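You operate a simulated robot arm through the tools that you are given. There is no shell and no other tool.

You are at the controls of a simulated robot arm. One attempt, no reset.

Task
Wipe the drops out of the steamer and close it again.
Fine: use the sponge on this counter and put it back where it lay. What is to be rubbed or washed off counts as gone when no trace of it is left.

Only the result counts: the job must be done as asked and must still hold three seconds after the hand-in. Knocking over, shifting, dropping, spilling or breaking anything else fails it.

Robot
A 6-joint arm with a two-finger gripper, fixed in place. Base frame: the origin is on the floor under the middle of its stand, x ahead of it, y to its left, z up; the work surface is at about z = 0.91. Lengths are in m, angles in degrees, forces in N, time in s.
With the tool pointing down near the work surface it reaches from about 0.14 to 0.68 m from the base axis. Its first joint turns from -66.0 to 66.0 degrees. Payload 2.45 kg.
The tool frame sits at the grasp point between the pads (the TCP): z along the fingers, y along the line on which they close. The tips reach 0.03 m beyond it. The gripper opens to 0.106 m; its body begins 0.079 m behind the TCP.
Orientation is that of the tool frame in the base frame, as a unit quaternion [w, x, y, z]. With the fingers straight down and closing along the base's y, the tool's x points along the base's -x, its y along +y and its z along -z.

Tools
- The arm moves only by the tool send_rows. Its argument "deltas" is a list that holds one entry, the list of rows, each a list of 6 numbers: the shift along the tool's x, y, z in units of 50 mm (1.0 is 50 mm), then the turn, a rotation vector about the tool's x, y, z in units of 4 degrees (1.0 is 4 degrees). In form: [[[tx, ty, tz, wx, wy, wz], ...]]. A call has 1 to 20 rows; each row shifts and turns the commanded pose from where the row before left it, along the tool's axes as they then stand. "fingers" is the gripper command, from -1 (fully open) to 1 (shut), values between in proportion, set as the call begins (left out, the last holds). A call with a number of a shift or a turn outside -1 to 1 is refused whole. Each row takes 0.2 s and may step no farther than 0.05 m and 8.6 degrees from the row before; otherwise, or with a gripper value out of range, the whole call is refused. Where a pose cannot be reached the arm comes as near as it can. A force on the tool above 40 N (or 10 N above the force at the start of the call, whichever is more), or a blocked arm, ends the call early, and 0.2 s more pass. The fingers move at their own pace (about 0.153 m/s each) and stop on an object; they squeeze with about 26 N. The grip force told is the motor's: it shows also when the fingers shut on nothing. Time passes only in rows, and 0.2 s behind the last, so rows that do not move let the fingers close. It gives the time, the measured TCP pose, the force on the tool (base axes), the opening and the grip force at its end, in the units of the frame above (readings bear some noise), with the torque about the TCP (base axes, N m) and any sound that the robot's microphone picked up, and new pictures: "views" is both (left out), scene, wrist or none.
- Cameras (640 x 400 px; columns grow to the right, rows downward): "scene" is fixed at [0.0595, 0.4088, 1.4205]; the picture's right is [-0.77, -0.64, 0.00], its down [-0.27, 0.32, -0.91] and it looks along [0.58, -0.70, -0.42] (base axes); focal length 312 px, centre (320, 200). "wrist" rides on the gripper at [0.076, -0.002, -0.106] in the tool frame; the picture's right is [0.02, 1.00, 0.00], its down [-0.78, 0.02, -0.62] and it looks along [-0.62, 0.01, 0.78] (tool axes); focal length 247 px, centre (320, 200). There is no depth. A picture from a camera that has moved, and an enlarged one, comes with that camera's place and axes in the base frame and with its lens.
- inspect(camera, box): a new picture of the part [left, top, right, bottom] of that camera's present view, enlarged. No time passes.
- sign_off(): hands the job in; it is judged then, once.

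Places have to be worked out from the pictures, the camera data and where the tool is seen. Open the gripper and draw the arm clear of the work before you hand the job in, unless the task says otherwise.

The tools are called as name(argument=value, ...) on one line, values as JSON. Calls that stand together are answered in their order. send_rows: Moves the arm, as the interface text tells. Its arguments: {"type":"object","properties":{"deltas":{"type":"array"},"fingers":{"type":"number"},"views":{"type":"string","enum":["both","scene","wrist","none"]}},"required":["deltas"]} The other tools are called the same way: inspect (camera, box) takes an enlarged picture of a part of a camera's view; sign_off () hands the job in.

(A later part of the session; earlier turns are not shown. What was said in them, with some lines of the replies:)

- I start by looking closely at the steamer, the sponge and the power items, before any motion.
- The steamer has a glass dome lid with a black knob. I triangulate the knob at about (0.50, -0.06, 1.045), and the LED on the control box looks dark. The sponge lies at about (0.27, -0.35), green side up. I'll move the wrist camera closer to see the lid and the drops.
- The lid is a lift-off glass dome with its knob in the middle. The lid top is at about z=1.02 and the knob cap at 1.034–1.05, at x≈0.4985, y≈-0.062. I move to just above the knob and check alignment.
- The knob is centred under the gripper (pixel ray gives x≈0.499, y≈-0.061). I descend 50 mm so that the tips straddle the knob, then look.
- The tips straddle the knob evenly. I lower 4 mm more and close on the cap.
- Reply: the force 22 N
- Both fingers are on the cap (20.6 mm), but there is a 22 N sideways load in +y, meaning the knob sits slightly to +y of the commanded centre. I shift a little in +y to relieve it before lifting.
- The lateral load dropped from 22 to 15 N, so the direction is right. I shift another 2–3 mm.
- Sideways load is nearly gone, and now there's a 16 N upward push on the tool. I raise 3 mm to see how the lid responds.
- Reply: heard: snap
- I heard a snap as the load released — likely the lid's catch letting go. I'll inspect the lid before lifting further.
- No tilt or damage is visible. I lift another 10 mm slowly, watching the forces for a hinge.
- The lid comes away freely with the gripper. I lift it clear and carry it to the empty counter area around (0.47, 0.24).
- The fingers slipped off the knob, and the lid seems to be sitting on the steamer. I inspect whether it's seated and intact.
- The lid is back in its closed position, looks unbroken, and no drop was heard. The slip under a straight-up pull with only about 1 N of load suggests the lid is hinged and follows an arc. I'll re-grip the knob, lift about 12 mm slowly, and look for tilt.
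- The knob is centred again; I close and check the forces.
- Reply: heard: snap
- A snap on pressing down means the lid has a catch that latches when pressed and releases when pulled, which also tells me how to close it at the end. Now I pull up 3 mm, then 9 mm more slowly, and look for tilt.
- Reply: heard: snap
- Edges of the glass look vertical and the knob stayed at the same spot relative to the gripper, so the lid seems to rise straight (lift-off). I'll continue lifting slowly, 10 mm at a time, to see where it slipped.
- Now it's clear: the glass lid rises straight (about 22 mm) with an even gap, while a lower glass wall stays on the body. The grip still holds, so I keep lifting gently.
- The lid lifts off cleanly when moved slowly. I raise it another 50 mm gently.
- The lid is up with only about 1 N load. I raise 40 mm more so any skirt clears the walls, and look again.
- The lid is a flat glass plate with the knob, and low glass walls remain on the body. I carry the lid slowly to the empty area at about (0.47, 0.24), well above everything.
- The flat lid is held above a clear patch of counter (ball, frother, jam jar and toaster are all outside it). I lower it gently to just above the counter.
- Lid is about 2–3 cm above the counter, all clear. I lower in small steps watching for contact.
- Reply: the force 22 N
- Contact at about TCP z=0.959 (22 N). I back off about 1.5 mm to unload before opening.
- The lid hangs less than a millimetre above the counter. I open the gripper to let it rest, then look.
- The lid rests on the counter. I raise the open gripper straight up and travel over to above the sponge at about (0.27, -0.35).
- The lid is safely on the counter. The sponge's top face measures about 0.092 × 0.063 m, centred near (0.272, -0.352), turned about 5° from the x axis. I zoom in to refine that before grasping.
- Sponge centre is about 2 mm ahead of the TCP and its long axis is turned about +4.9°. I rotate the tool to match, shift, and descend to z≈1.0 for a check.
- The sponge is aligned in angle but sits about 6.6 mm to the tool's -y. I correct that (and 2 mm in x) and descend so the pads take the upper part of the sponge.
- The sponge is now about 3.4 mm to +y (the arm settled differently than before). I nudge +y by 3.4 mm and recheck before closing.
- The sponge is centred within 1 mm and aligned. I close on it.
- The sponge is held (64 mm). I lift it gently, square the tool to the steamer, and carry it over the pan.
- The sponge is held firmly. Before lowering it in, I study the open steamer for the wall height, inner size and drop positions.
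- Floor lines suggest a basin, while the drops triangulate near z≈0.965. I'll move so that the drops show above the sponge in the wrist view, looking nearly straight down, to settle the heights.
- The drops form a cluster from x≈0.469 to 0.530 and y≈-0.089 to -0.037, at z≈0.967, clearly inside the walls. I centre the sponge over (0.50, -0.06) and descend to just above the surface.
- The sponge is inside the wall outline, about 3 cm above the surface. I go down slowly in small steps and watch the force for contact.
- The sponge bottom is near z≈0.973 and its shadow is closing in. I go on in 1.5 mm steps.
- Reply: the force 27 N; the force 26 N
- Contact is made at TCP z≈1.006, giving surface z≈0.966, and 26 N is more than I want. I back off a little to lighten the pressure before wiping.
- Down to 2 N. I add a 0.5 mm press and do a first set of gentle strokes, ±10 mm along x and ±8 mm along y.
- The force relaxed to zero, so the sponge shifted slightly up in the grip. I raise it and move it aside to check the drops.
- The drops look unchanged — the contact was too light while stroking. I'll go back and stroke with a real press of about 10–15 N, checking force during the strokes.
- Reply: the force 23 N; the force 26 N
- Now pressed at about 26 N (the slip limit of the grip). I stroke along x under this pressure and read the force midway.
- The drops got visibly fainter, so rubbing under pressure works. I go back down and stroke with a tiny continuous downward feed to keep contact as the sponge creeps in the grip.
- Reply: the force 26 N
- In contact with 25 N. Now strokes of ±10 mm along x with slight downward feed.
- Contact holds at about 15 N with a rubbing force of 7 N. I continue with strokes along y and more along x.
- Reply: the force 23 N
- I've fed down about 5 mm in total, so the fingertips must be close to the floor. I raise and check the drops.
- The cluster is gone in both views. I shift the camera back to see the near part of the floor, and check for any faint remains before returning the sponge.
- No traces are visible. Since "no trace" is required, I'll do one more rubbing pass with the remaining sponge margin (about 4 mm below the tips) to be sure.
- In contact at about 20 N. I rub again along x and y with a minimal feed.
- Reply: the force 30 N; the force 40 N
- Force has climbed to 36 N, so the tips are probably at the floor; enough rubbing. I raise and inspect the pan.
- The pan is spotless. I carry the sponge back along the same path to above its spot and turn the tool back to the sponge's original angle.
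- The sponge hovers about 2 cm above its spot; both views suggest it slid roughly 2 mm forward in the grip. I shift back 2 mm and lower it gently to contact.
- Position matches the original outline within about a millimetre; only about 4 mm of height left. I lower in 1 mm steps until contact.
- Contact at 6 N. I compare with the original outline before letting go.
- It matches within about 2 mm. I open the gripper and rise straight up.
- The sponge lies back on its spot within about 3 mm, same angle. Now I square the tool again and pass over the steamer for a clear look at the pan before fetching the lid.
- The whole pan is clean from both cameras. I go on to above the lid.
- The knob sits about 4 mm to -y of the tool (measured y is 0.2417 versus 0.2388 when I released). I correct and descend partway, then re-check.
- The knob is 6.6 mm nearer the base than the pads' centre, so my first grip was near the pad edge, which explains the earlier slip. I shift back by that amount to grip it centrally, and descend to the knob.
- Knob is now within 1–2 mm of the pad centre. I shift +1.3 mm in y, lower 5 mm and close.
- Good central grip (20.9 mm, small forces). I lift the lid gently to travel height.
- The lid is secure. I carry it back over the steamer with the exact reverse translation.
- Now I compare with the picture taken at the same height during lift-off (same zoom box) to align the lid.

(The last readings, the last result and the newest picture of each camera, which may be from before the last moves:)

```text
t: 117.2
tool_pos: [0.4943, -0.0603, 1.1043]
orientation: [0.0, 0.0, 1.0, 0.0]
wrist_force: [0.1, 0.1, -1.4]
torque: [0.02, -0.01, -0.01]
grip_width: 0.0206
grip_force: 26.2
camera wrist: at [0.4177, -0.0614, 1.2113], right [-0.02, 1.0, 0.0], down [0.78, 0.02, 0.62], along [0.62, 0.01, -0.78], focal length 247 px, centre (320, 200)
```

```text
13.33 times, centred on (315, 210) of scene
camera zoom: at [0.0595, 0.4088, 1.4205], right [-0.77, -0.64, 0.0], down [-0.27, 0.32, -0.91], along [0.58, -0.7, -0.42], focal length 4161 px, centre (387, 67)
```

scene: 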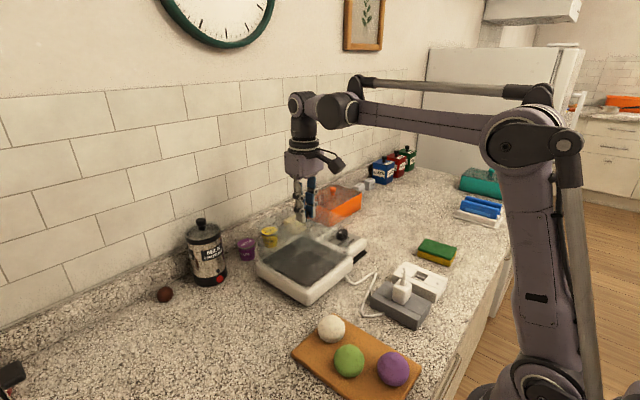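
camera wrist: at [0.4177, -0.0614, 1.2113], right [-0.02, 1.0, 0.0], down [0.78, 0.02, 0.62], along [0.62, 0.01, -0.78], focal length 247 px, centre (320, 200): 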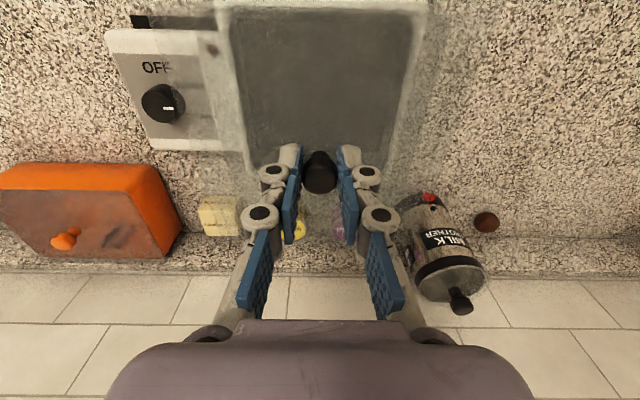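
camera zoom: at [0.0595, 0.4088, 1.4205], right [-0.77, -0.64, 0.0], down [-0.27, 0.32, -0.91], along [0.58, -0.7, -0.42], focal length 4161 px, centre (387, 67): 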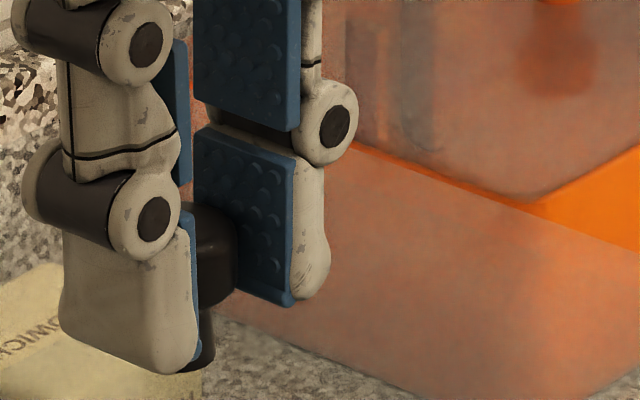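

By the measured tool pose and the knob's place in the grip, the lid is within about 1–2 mm of its original line. I lower to just above the seat, then feel for contact.

send_rows(deltas=[[[0, 0, 0.15, 0, 0, 0], [0, 0, 0.2, 0, 0, 0], [0, 0, 0.15, 0, 0, 0], [0, 0, 0.1, 0, 0, 0], [0, 0, 0.06, 0, 0, 0], [0, 0, 0, 0, 0, 0]]], views="wrist")

inspect(camera="scene", box=[255, 205, 365, 280])

inspect(camera="scene", box=[325, 225, 357, 262])

inspect(camera="scene", box=[295, 205, 335, 235])

```text
t: 118.6
tool_pos: [0.4938, -0.0606, 1.0711]
orientation: [0.0, 0.0, 1.0, 0.0]
wrist_force: [0.1, -0.8, -0.6]
torque: [0.03, -0.03, -0.04]
grip_width: 0.0208
grip_force: 25.7
camera wrist: at [0.4169, -0.0622, 1.178], right [-0.02, 1.0, 0.0], down [0.78, 0.02, 0.62], along [0.62, 0.01, -0.78], focal length 247 px, centre (320, 200)
```

wrist: 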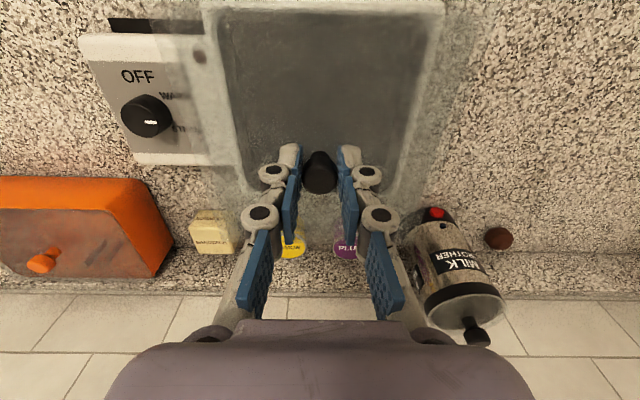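

```text
5.33 times, centred on (310, 242) of scene
camera zoom: at [0.0595, 0.4088, 1.4205], right [-0.77, -0.64, 0.0], down [-0.27, 0.32, -0.91], along [0.58, -0.7, -0.42], focal length 1664 px, centre (373, -27)
```

zoom: 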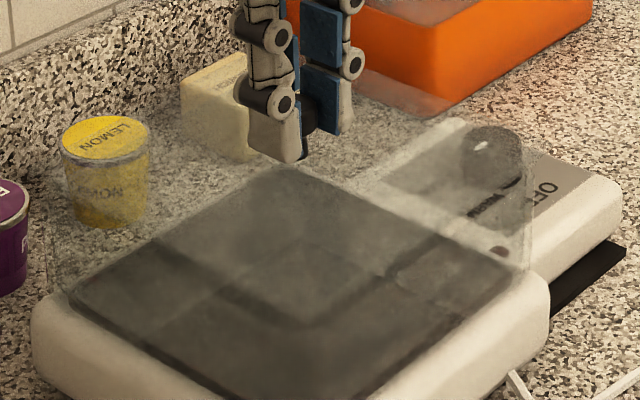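

```text
10.81 times, centred on (341, 244) of scene
camera zoom: at [0.0595, 0.4088, 1.4205], right [-0.77, -0.64, 0.0], down [-0.27, 0.32, -0.91], along [0.58, -0.7, -0.42], focal length 3374 px, centre (93, -270)
```

zoom: 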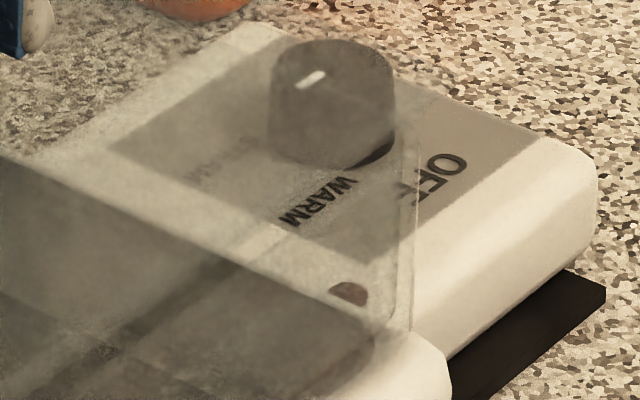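

```text
13.33 times, centred on (315, 220) of scene
camera zoom: at [0.0595, 0.4088, 1.4205], right [-0.77, -0.64, 0.0], down [-0.27, 0.32, -0.91], along [0.58, -0.7, -0.42], focal length 4161 px, centre (387, -67)
```

zoom: 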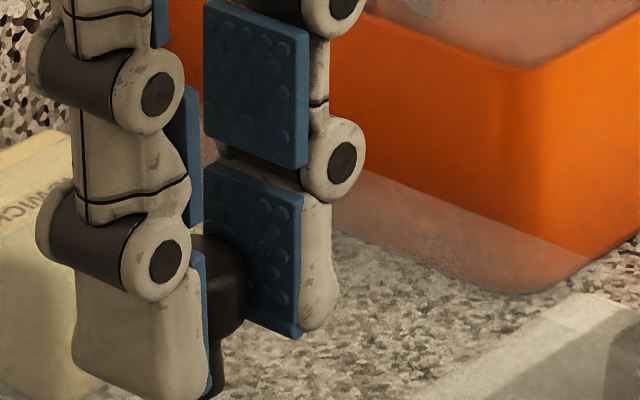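

The lid edge and knob line up with the lift-off pictures. I lower in 2 mm steps watching the force.

send_rows(deltas=[[[0, 0, 0.05, 0, 0, 0], [0, 0, 0.05, 0, 0, 0], [0, 0, 0.05, 0, 0, 0], [0, 0, 0, 0, 0, 0]]], views="none")

send_rows(deltas=[[[0, 0, 0.04, 0, 0, 0], [0, 0, 0.03, 0, 0, 0], [0, 0, 0, 0, 0, 0]]], views="none")

```text
t: 119.6
tool_pos: [0.4931, -0.0601, 1.0638]
orientation: [0.001, 0.0, 1.0, 0.0]
wrist_force: [-0.4, 0.4, -0.5]
torque: [0.02, 0.01, 0.0]
grip_width: 0.0206
grip_force: 25.9
```

```text
t: 120.4
tool_pos: [0.4936, -0.0612, 1.0609]
orientation: [0.0, -0.001, 1.0, 0.001]
wrist_force: [-0.5, 0.6, -1.3]
torque: [0.03, 0.0, 0.03]
grip_width: 0.0206
grip_force: 25.7
```

send_rows(deltas=[[[0, 0, 0.02, 0, 0, 0], [0, 0, 0, 0, 0, 0]]], views="none")

send_rows(deltas=[[[0, 0, 0.02, 0, 0, 0], [0, 0, 0, 0, 0, 0]]], views="none")

```text
t: 121.0
tool_pos: [0.4939, -0.061, 1.0602]
orientation: [0.0, 0.0, 1.0, -0.001]
wrist_force: [-0.3, -0.1, 0.4]
torque: [-0.03, -0.05, -0.02]
grip_width: 0.0206
grip_force: 25.9
```

```text
t: 121.6
tool_pos: [0.4939, -0.0603, 1.0593]
orientation: [0.002, -0.001, 1.0, 0.0]
wrist_force: [12.6, 3.3, 25.5]
torque: [0.07, -0.45, -0.01]
grip_width: 0.021
grip_force: 25.9
heard: snap
```

The catch snapped shut. I open the gripper here without pulling, then check the lid.

send_rows(deltas=[[[0, 0, 0, 0, 0, 0], [0, 0, 0, 0, 0, 0], [0, 0, 0, 0, 0, 0]]], fingers=-1, views="wrist")

inspect(camera="scene", box=[255, 205, 365, 280])

inspect(camera="scene", box=[325, 225, 357, 262])

inspect(camera="scene", box=[295, 205, 335, 235])

```text
t: 122.4
tool_pos: [0.4937, -0.0601, 1.0587]
orientation: [0.0, 0.0, 1.0, 0.0]
wrist_force: [-0.2, -0.1, 0.4]
torque: [0.01, 0.02, -0.02]
grip_width: 0.1059
grip_force: 0.1
camera wrist: at [0.4173, -0.062, 1.1646], right [-0.02, 1.0, 0.0], down [0.78, 0.02, 0.62], along [0.62, 0.01, -0.78], focal length 247 px, centre (320, 200)
```

wrist: 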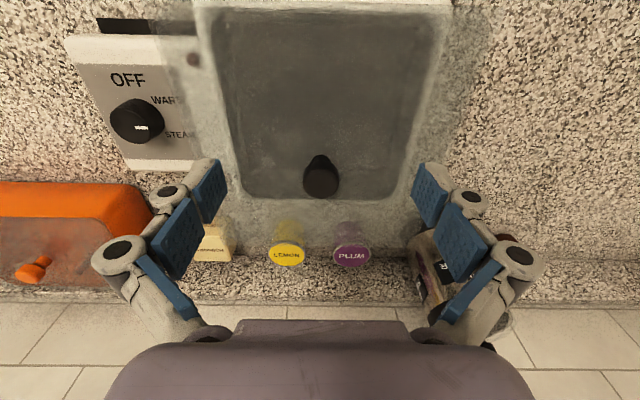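

```text
5.33 times, centred on (310, 242) of scene
camera zoom: at [0.0595, 0.4088, 1.4205], right [-0.77, -0.64, 0.0], down [-0.27, 0.32, -0.91], along [0.58, -0.7, -0.42], focal length 1664 px, centre (373, -27)
```

zoom: 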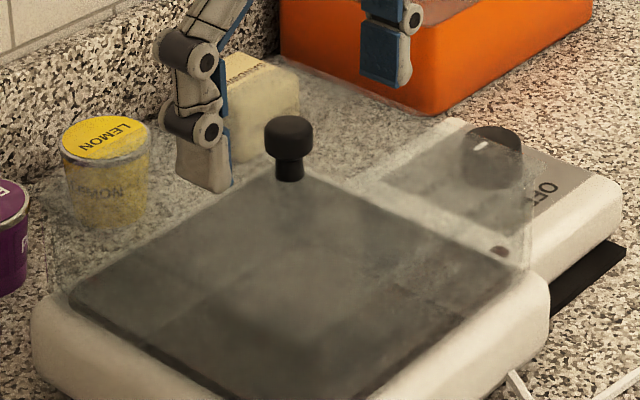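

```text
10.81 times, centred on (341, 244) of scene
camera zoom: at [0.0595, 0.4088, 1.4205], right [-0.77, -0.64, 0.0], down [-0.27, 0.32, -0.91], along [0.58, -0.7, -0.42], focal length 3374 px, centre (93, -270)
```

zoom: 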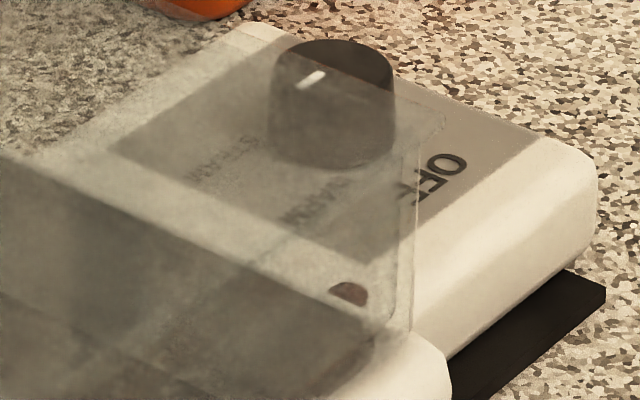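

```text
13.33 times, centred on (315, 220) of scene
camera zoom: at [0.0595, 0.4088, 1.4205], right [-0.77, -0.64, 0.0], down [-0.27, 0.32, -0.91], along [0.58, -0.7, -0.42], focal length 4161 px, centre (387, -67)
```

zoom: 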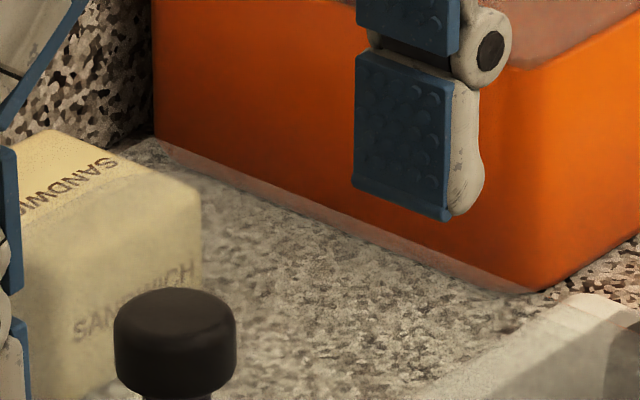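

The gap is closed and the knob is in its place. I raise the arm clear and compare with the very first close-up.

send_rows(deltas=[[[0, 0, -0.2, 0, 0, 0], [0, 0, -0.6, 0, 0, 0], [0, 0, -0.8, 0, 0, 0], [0, 0, -0.8, 0, 0, 0], [0.5, 0, -0.6, 0, 0, 0], [0.8, 0, 0, 0, 0, 0], [0.4, 0, 0, 0, 0, 0], [0, 0, 0, 0, 0, 0]]])

inspect(camera="scene", box=[260, 210, 360, 280])

inspect(camera="scene", box=[230, 200, 390, 310])

inspect(camera="wrist", box=[230, 55, 410, 235])

```text
t: 124.2
tool_pos: [0.4083, -0.0603, 1.2107]
orientation: [0.0, 0.0, 1.0, 0.0]
wrist_force: [-0.3, -0.2, -0.9]
torque: [0.01, -0.02, -0.01]
grip_width: 0.1059
grip_force: 0.0
camera wrist: at [0.3315, -0.0618, 1.3166], right [-0.02, 1.0, 0.0], down [0.78, 0.02, 0.62], along [0.62, 0.01, -0.78], focal length 247 px, centre (320, 200)
```

scene: 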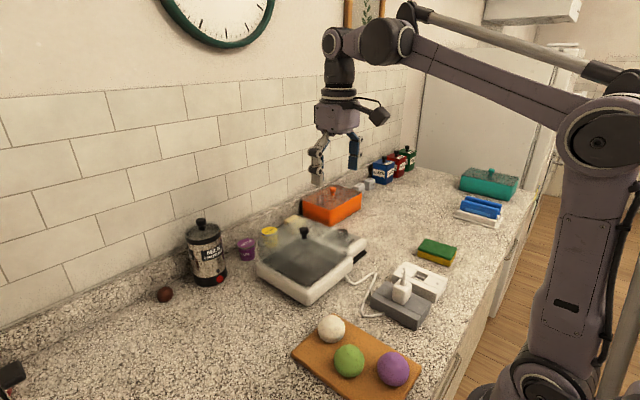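
wrist: 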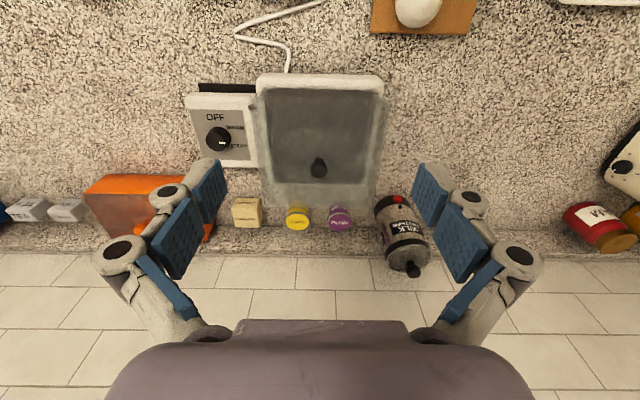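

```text
5.71 times, centred on (310, 245) of scene
camera zoom: at [0.0595, 0.4088, 1.4205], right [-0.77, -0.64, 0.0], down [-0.27, 0.32, -0.91], along [0.58, -0.7, -0.42], focal length 1783 px, centre (377, -57)
```

zoom: 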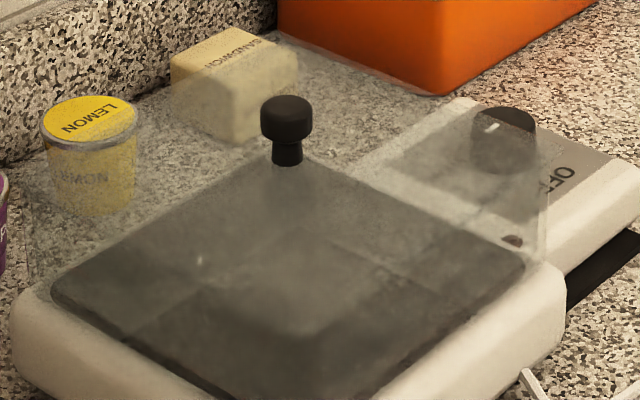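

```text
3.64 times, centred on (310, 255) of scene
camera zoom: at [0.0595, 0.4088, 1.4205], right [-0.77, -0.64, 0.0], down [-0.27, 0.32, -0.91], along [0.58, -0.7, -0.42], focal length 1135 px, centre (356, 0)
```

zoom: 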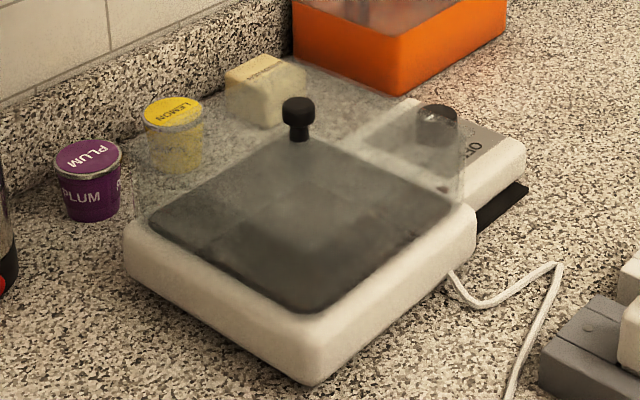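

```text
2.22 times, centred on (320, 145) of wrist
camera zoom: at [0.3315, -0.0618, 1.3166], right [-0.02, 1.0, 0.0], down [0.78, 0.02, 0.62], along [0.62, 0.01, -0.78], focal length 549 px, centre (320, 322)
```

zoom: 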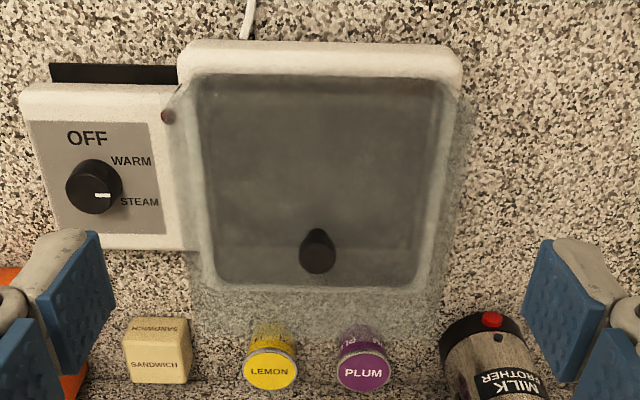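

The lid sits exactly as at the start. I notice a tiny speck in the scene close-up near (295, 256); I zoom in to see whether it is a remnant or a reflection.

inspect(camera="scene", box=[280, 245, 304, 265])

inspect(camera="wrist", box=[280, 85, 370, 150])

inspect(camera="wrist", box=[300, 120, 360, 180])

inspect(camera="scene", box=[280, 240, 335, 275])

```text
16.00 times, centred on (292, 255) of scene
camera zoom: at [0.0595, 0.4088, 1.4205], right [-0.77, -0.64, 0.0], down [-0.27, 0.32, -0.91], along [0.58, -0.7, -0.42], focal length 4993 px, centre (768, -680)
```

zoom: 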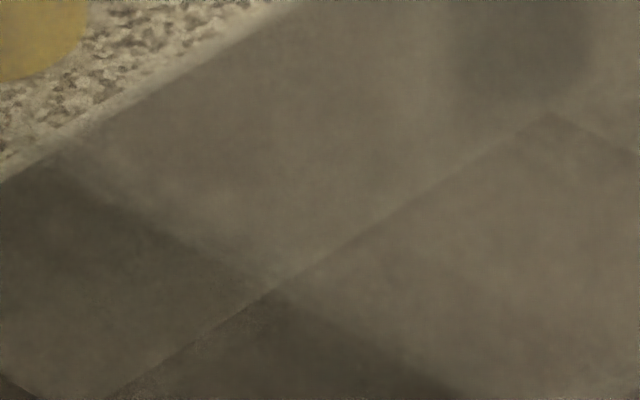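

```text
6.15 times, centred on (325, 118) of wrist
camera zoom: at [0.3315, -0.0618, 1.3166], right [-0.02, 1.0, 0.0], down [0.78, 0.02, 0.62], along [0.62, 0.01, -0.78], focal length 1520 px, centre (289, 708)
```

zoom: 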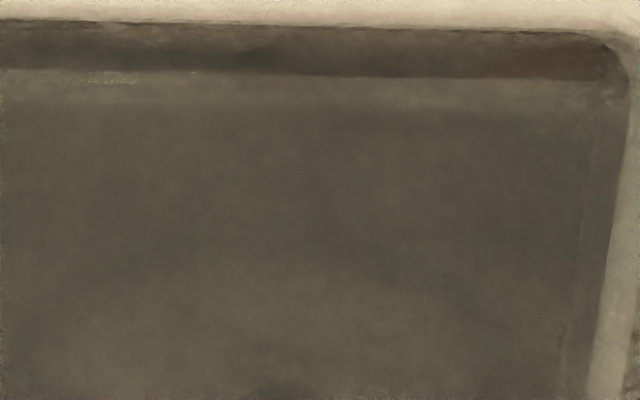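

```text
6.67 times, centred on (330, 150) of wrist
camera zoom: at [0.3315, -0.0618, 1.3166], right [-0.02, 1.0, 0.0], down [0.78, 0.02, 0.62], along [0.62, 0.01, -0.78], focal length 1646 px, centre (253, 533)
```

zoom: 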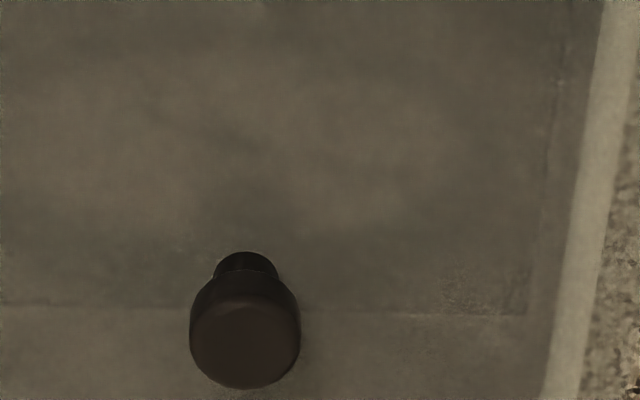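

```text
11.43 times, centred on (308, 258) of scene
camera zoom: at [0.0595, 0.4088, 1.4205], right [-0.77, -0.64, 0.0], down [-0.27, 0.32, -0.91], along [0.58, -0.7, -0.42], focal length 3566 px, centre (463, -457)
```

zoom: 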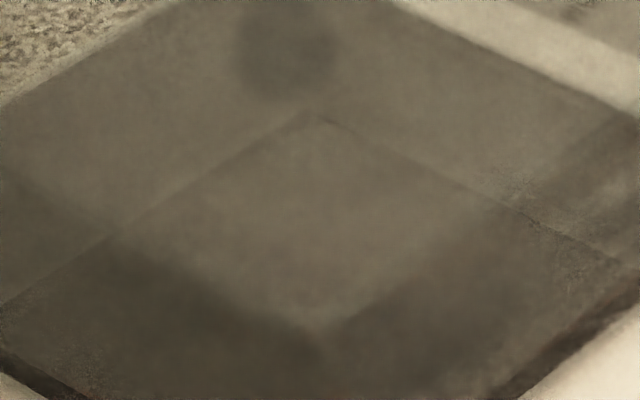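

At higher zoom there is nothing there — it was rendering noise — and the pan is clean under the closed lid. I draw the open gripper back to its starting pose and take a last look around.

send_rows(deltas=[[[0.6, 0, -0.6, 0, 0, 0], [0.6, 0, -0.6, 0, 0, 0], [0.6, 0, -0.6, 0, 0, 0], [0, 0, 0, 0, 0, 0], [0, 0, 0, 0, 0, 0]]], fingers=-1)

inspect(camera="scene", box=[380, 220, 500, 290])

inspect(camera="scene", box=[230, 200, 390, 310])

inspect(camera="wrist", box=[210, 90, 390, 220])

```text
t: 125.4
tool_pos: [0.3178, -0.0572, 1.2998]
orientation: [0.0, 0.0, 1.0, 0.0]
wrist_force: [-0.1, -0.6, -0.4]
torque: [-0.04, 0.02, 0.02]
grip_width: 0.1057
grip_force: 0.0
camera wrist: at [0.2415, -0.0589, 1.4061], right [-0.02, 1.0, 0.0], down [0.78, 0.02, 0.62], along [0.62, 0.01, -0.78], focal length 247 px, centre (320, 200)
```

scene: 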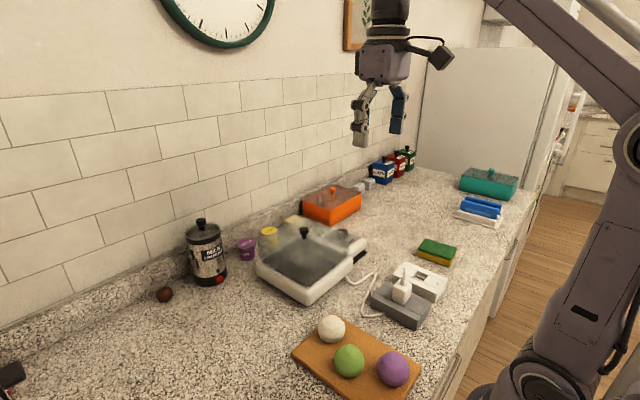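
wrist: 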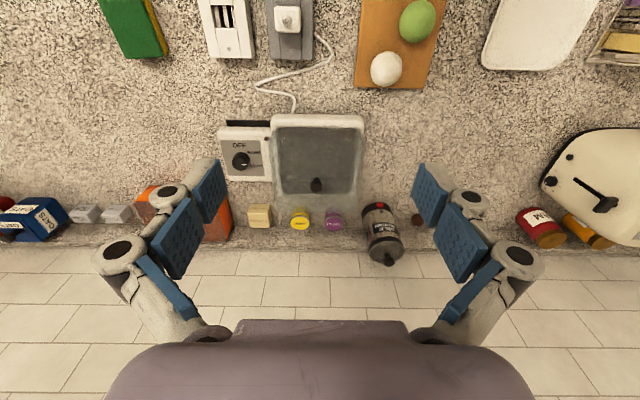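

```text
5.33 times, centred on (440, 255) of scene
camera zoom: at [0.0595, 0.4088, 1.4205], right [-0.77, -0.64, 0.0], down [-0.27, 0.32, -0.91], along [0.58, -0.7, -0.42], focal length 1664 px, centre (-320, -93)
```

zoom: 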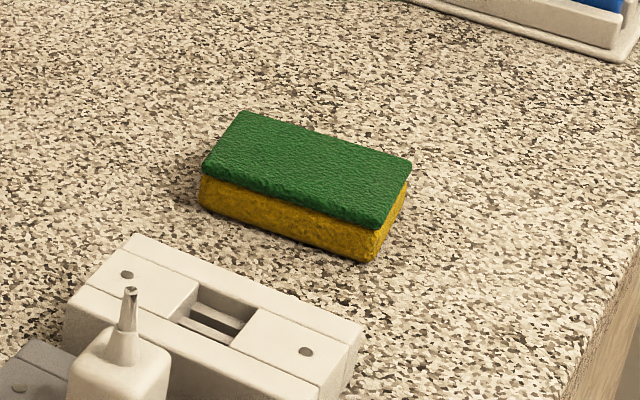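

```text
3.64 times, centred on (310, 255) of scene
camera zoom: at [0.0595, 0.4088, 1.4205], right [-0.77, -0.64, 0.0], down [-0.27, 0.32, -0.91], along [0.58, -0.7, -0.42], focal length 1135 px, centre (356, 0)
```

zoom: 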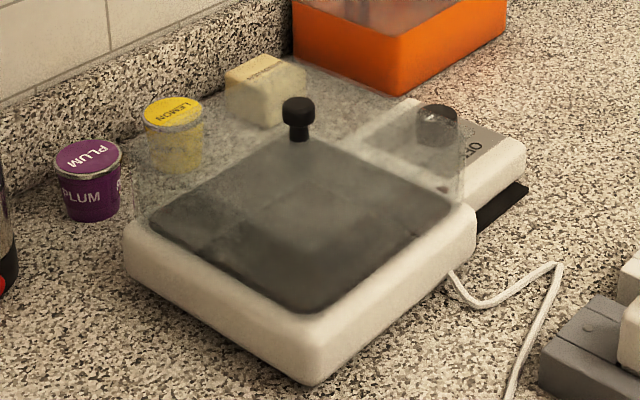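

```text
3.08 times, centred on (300, 155) of wrist
camera zoom: at [0.2415, -0.0589, 1.4061], right [-0.02, 1.0, 0.0], down [0.78, 0.02, 0.62], along [0.62, 0.01, -0.78], focal length 760 px, centre (382, 338)
```

zoom: 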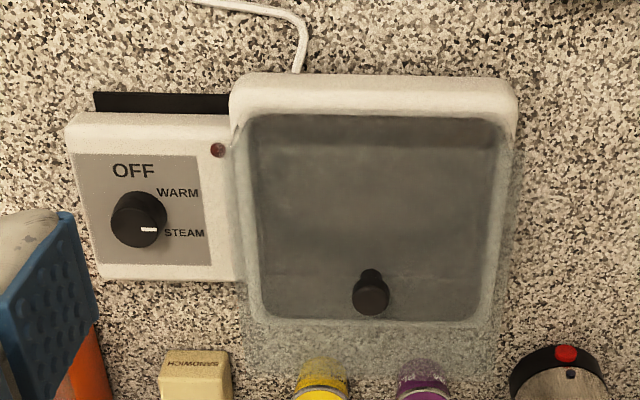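

The pan is clean, the lid has snapped shut in its original place, and the sponge lies within a few millimetres of where it was. Everything else is where it was, and the open gripper is clear of the counter, so I hand the job in.

sign_off()

```text
The job is handed in.
```

I wiped the drops out of the steamer, closed it again and handed the job in. No trace of the drops showed in any close-up from either camera.

- **Steamer:** The glass lid has a catch. I heard it snap when I pressed the lid back on, and the lid sits where it did at the start. I left the dial, plug and cord alone.
- **Sponge:** It is back in its place, green side up, about 3 mm from where it lay.
- **Lid slip:** On the first lift the fingers slipped off the knob and the lid dropped back onto the steamer. I saw no damage, and it lifted cleanly on the second try.
- **Everything else:** Nothing else on the counter looks moved, and the arm is back at its starting pose with the gripper open.
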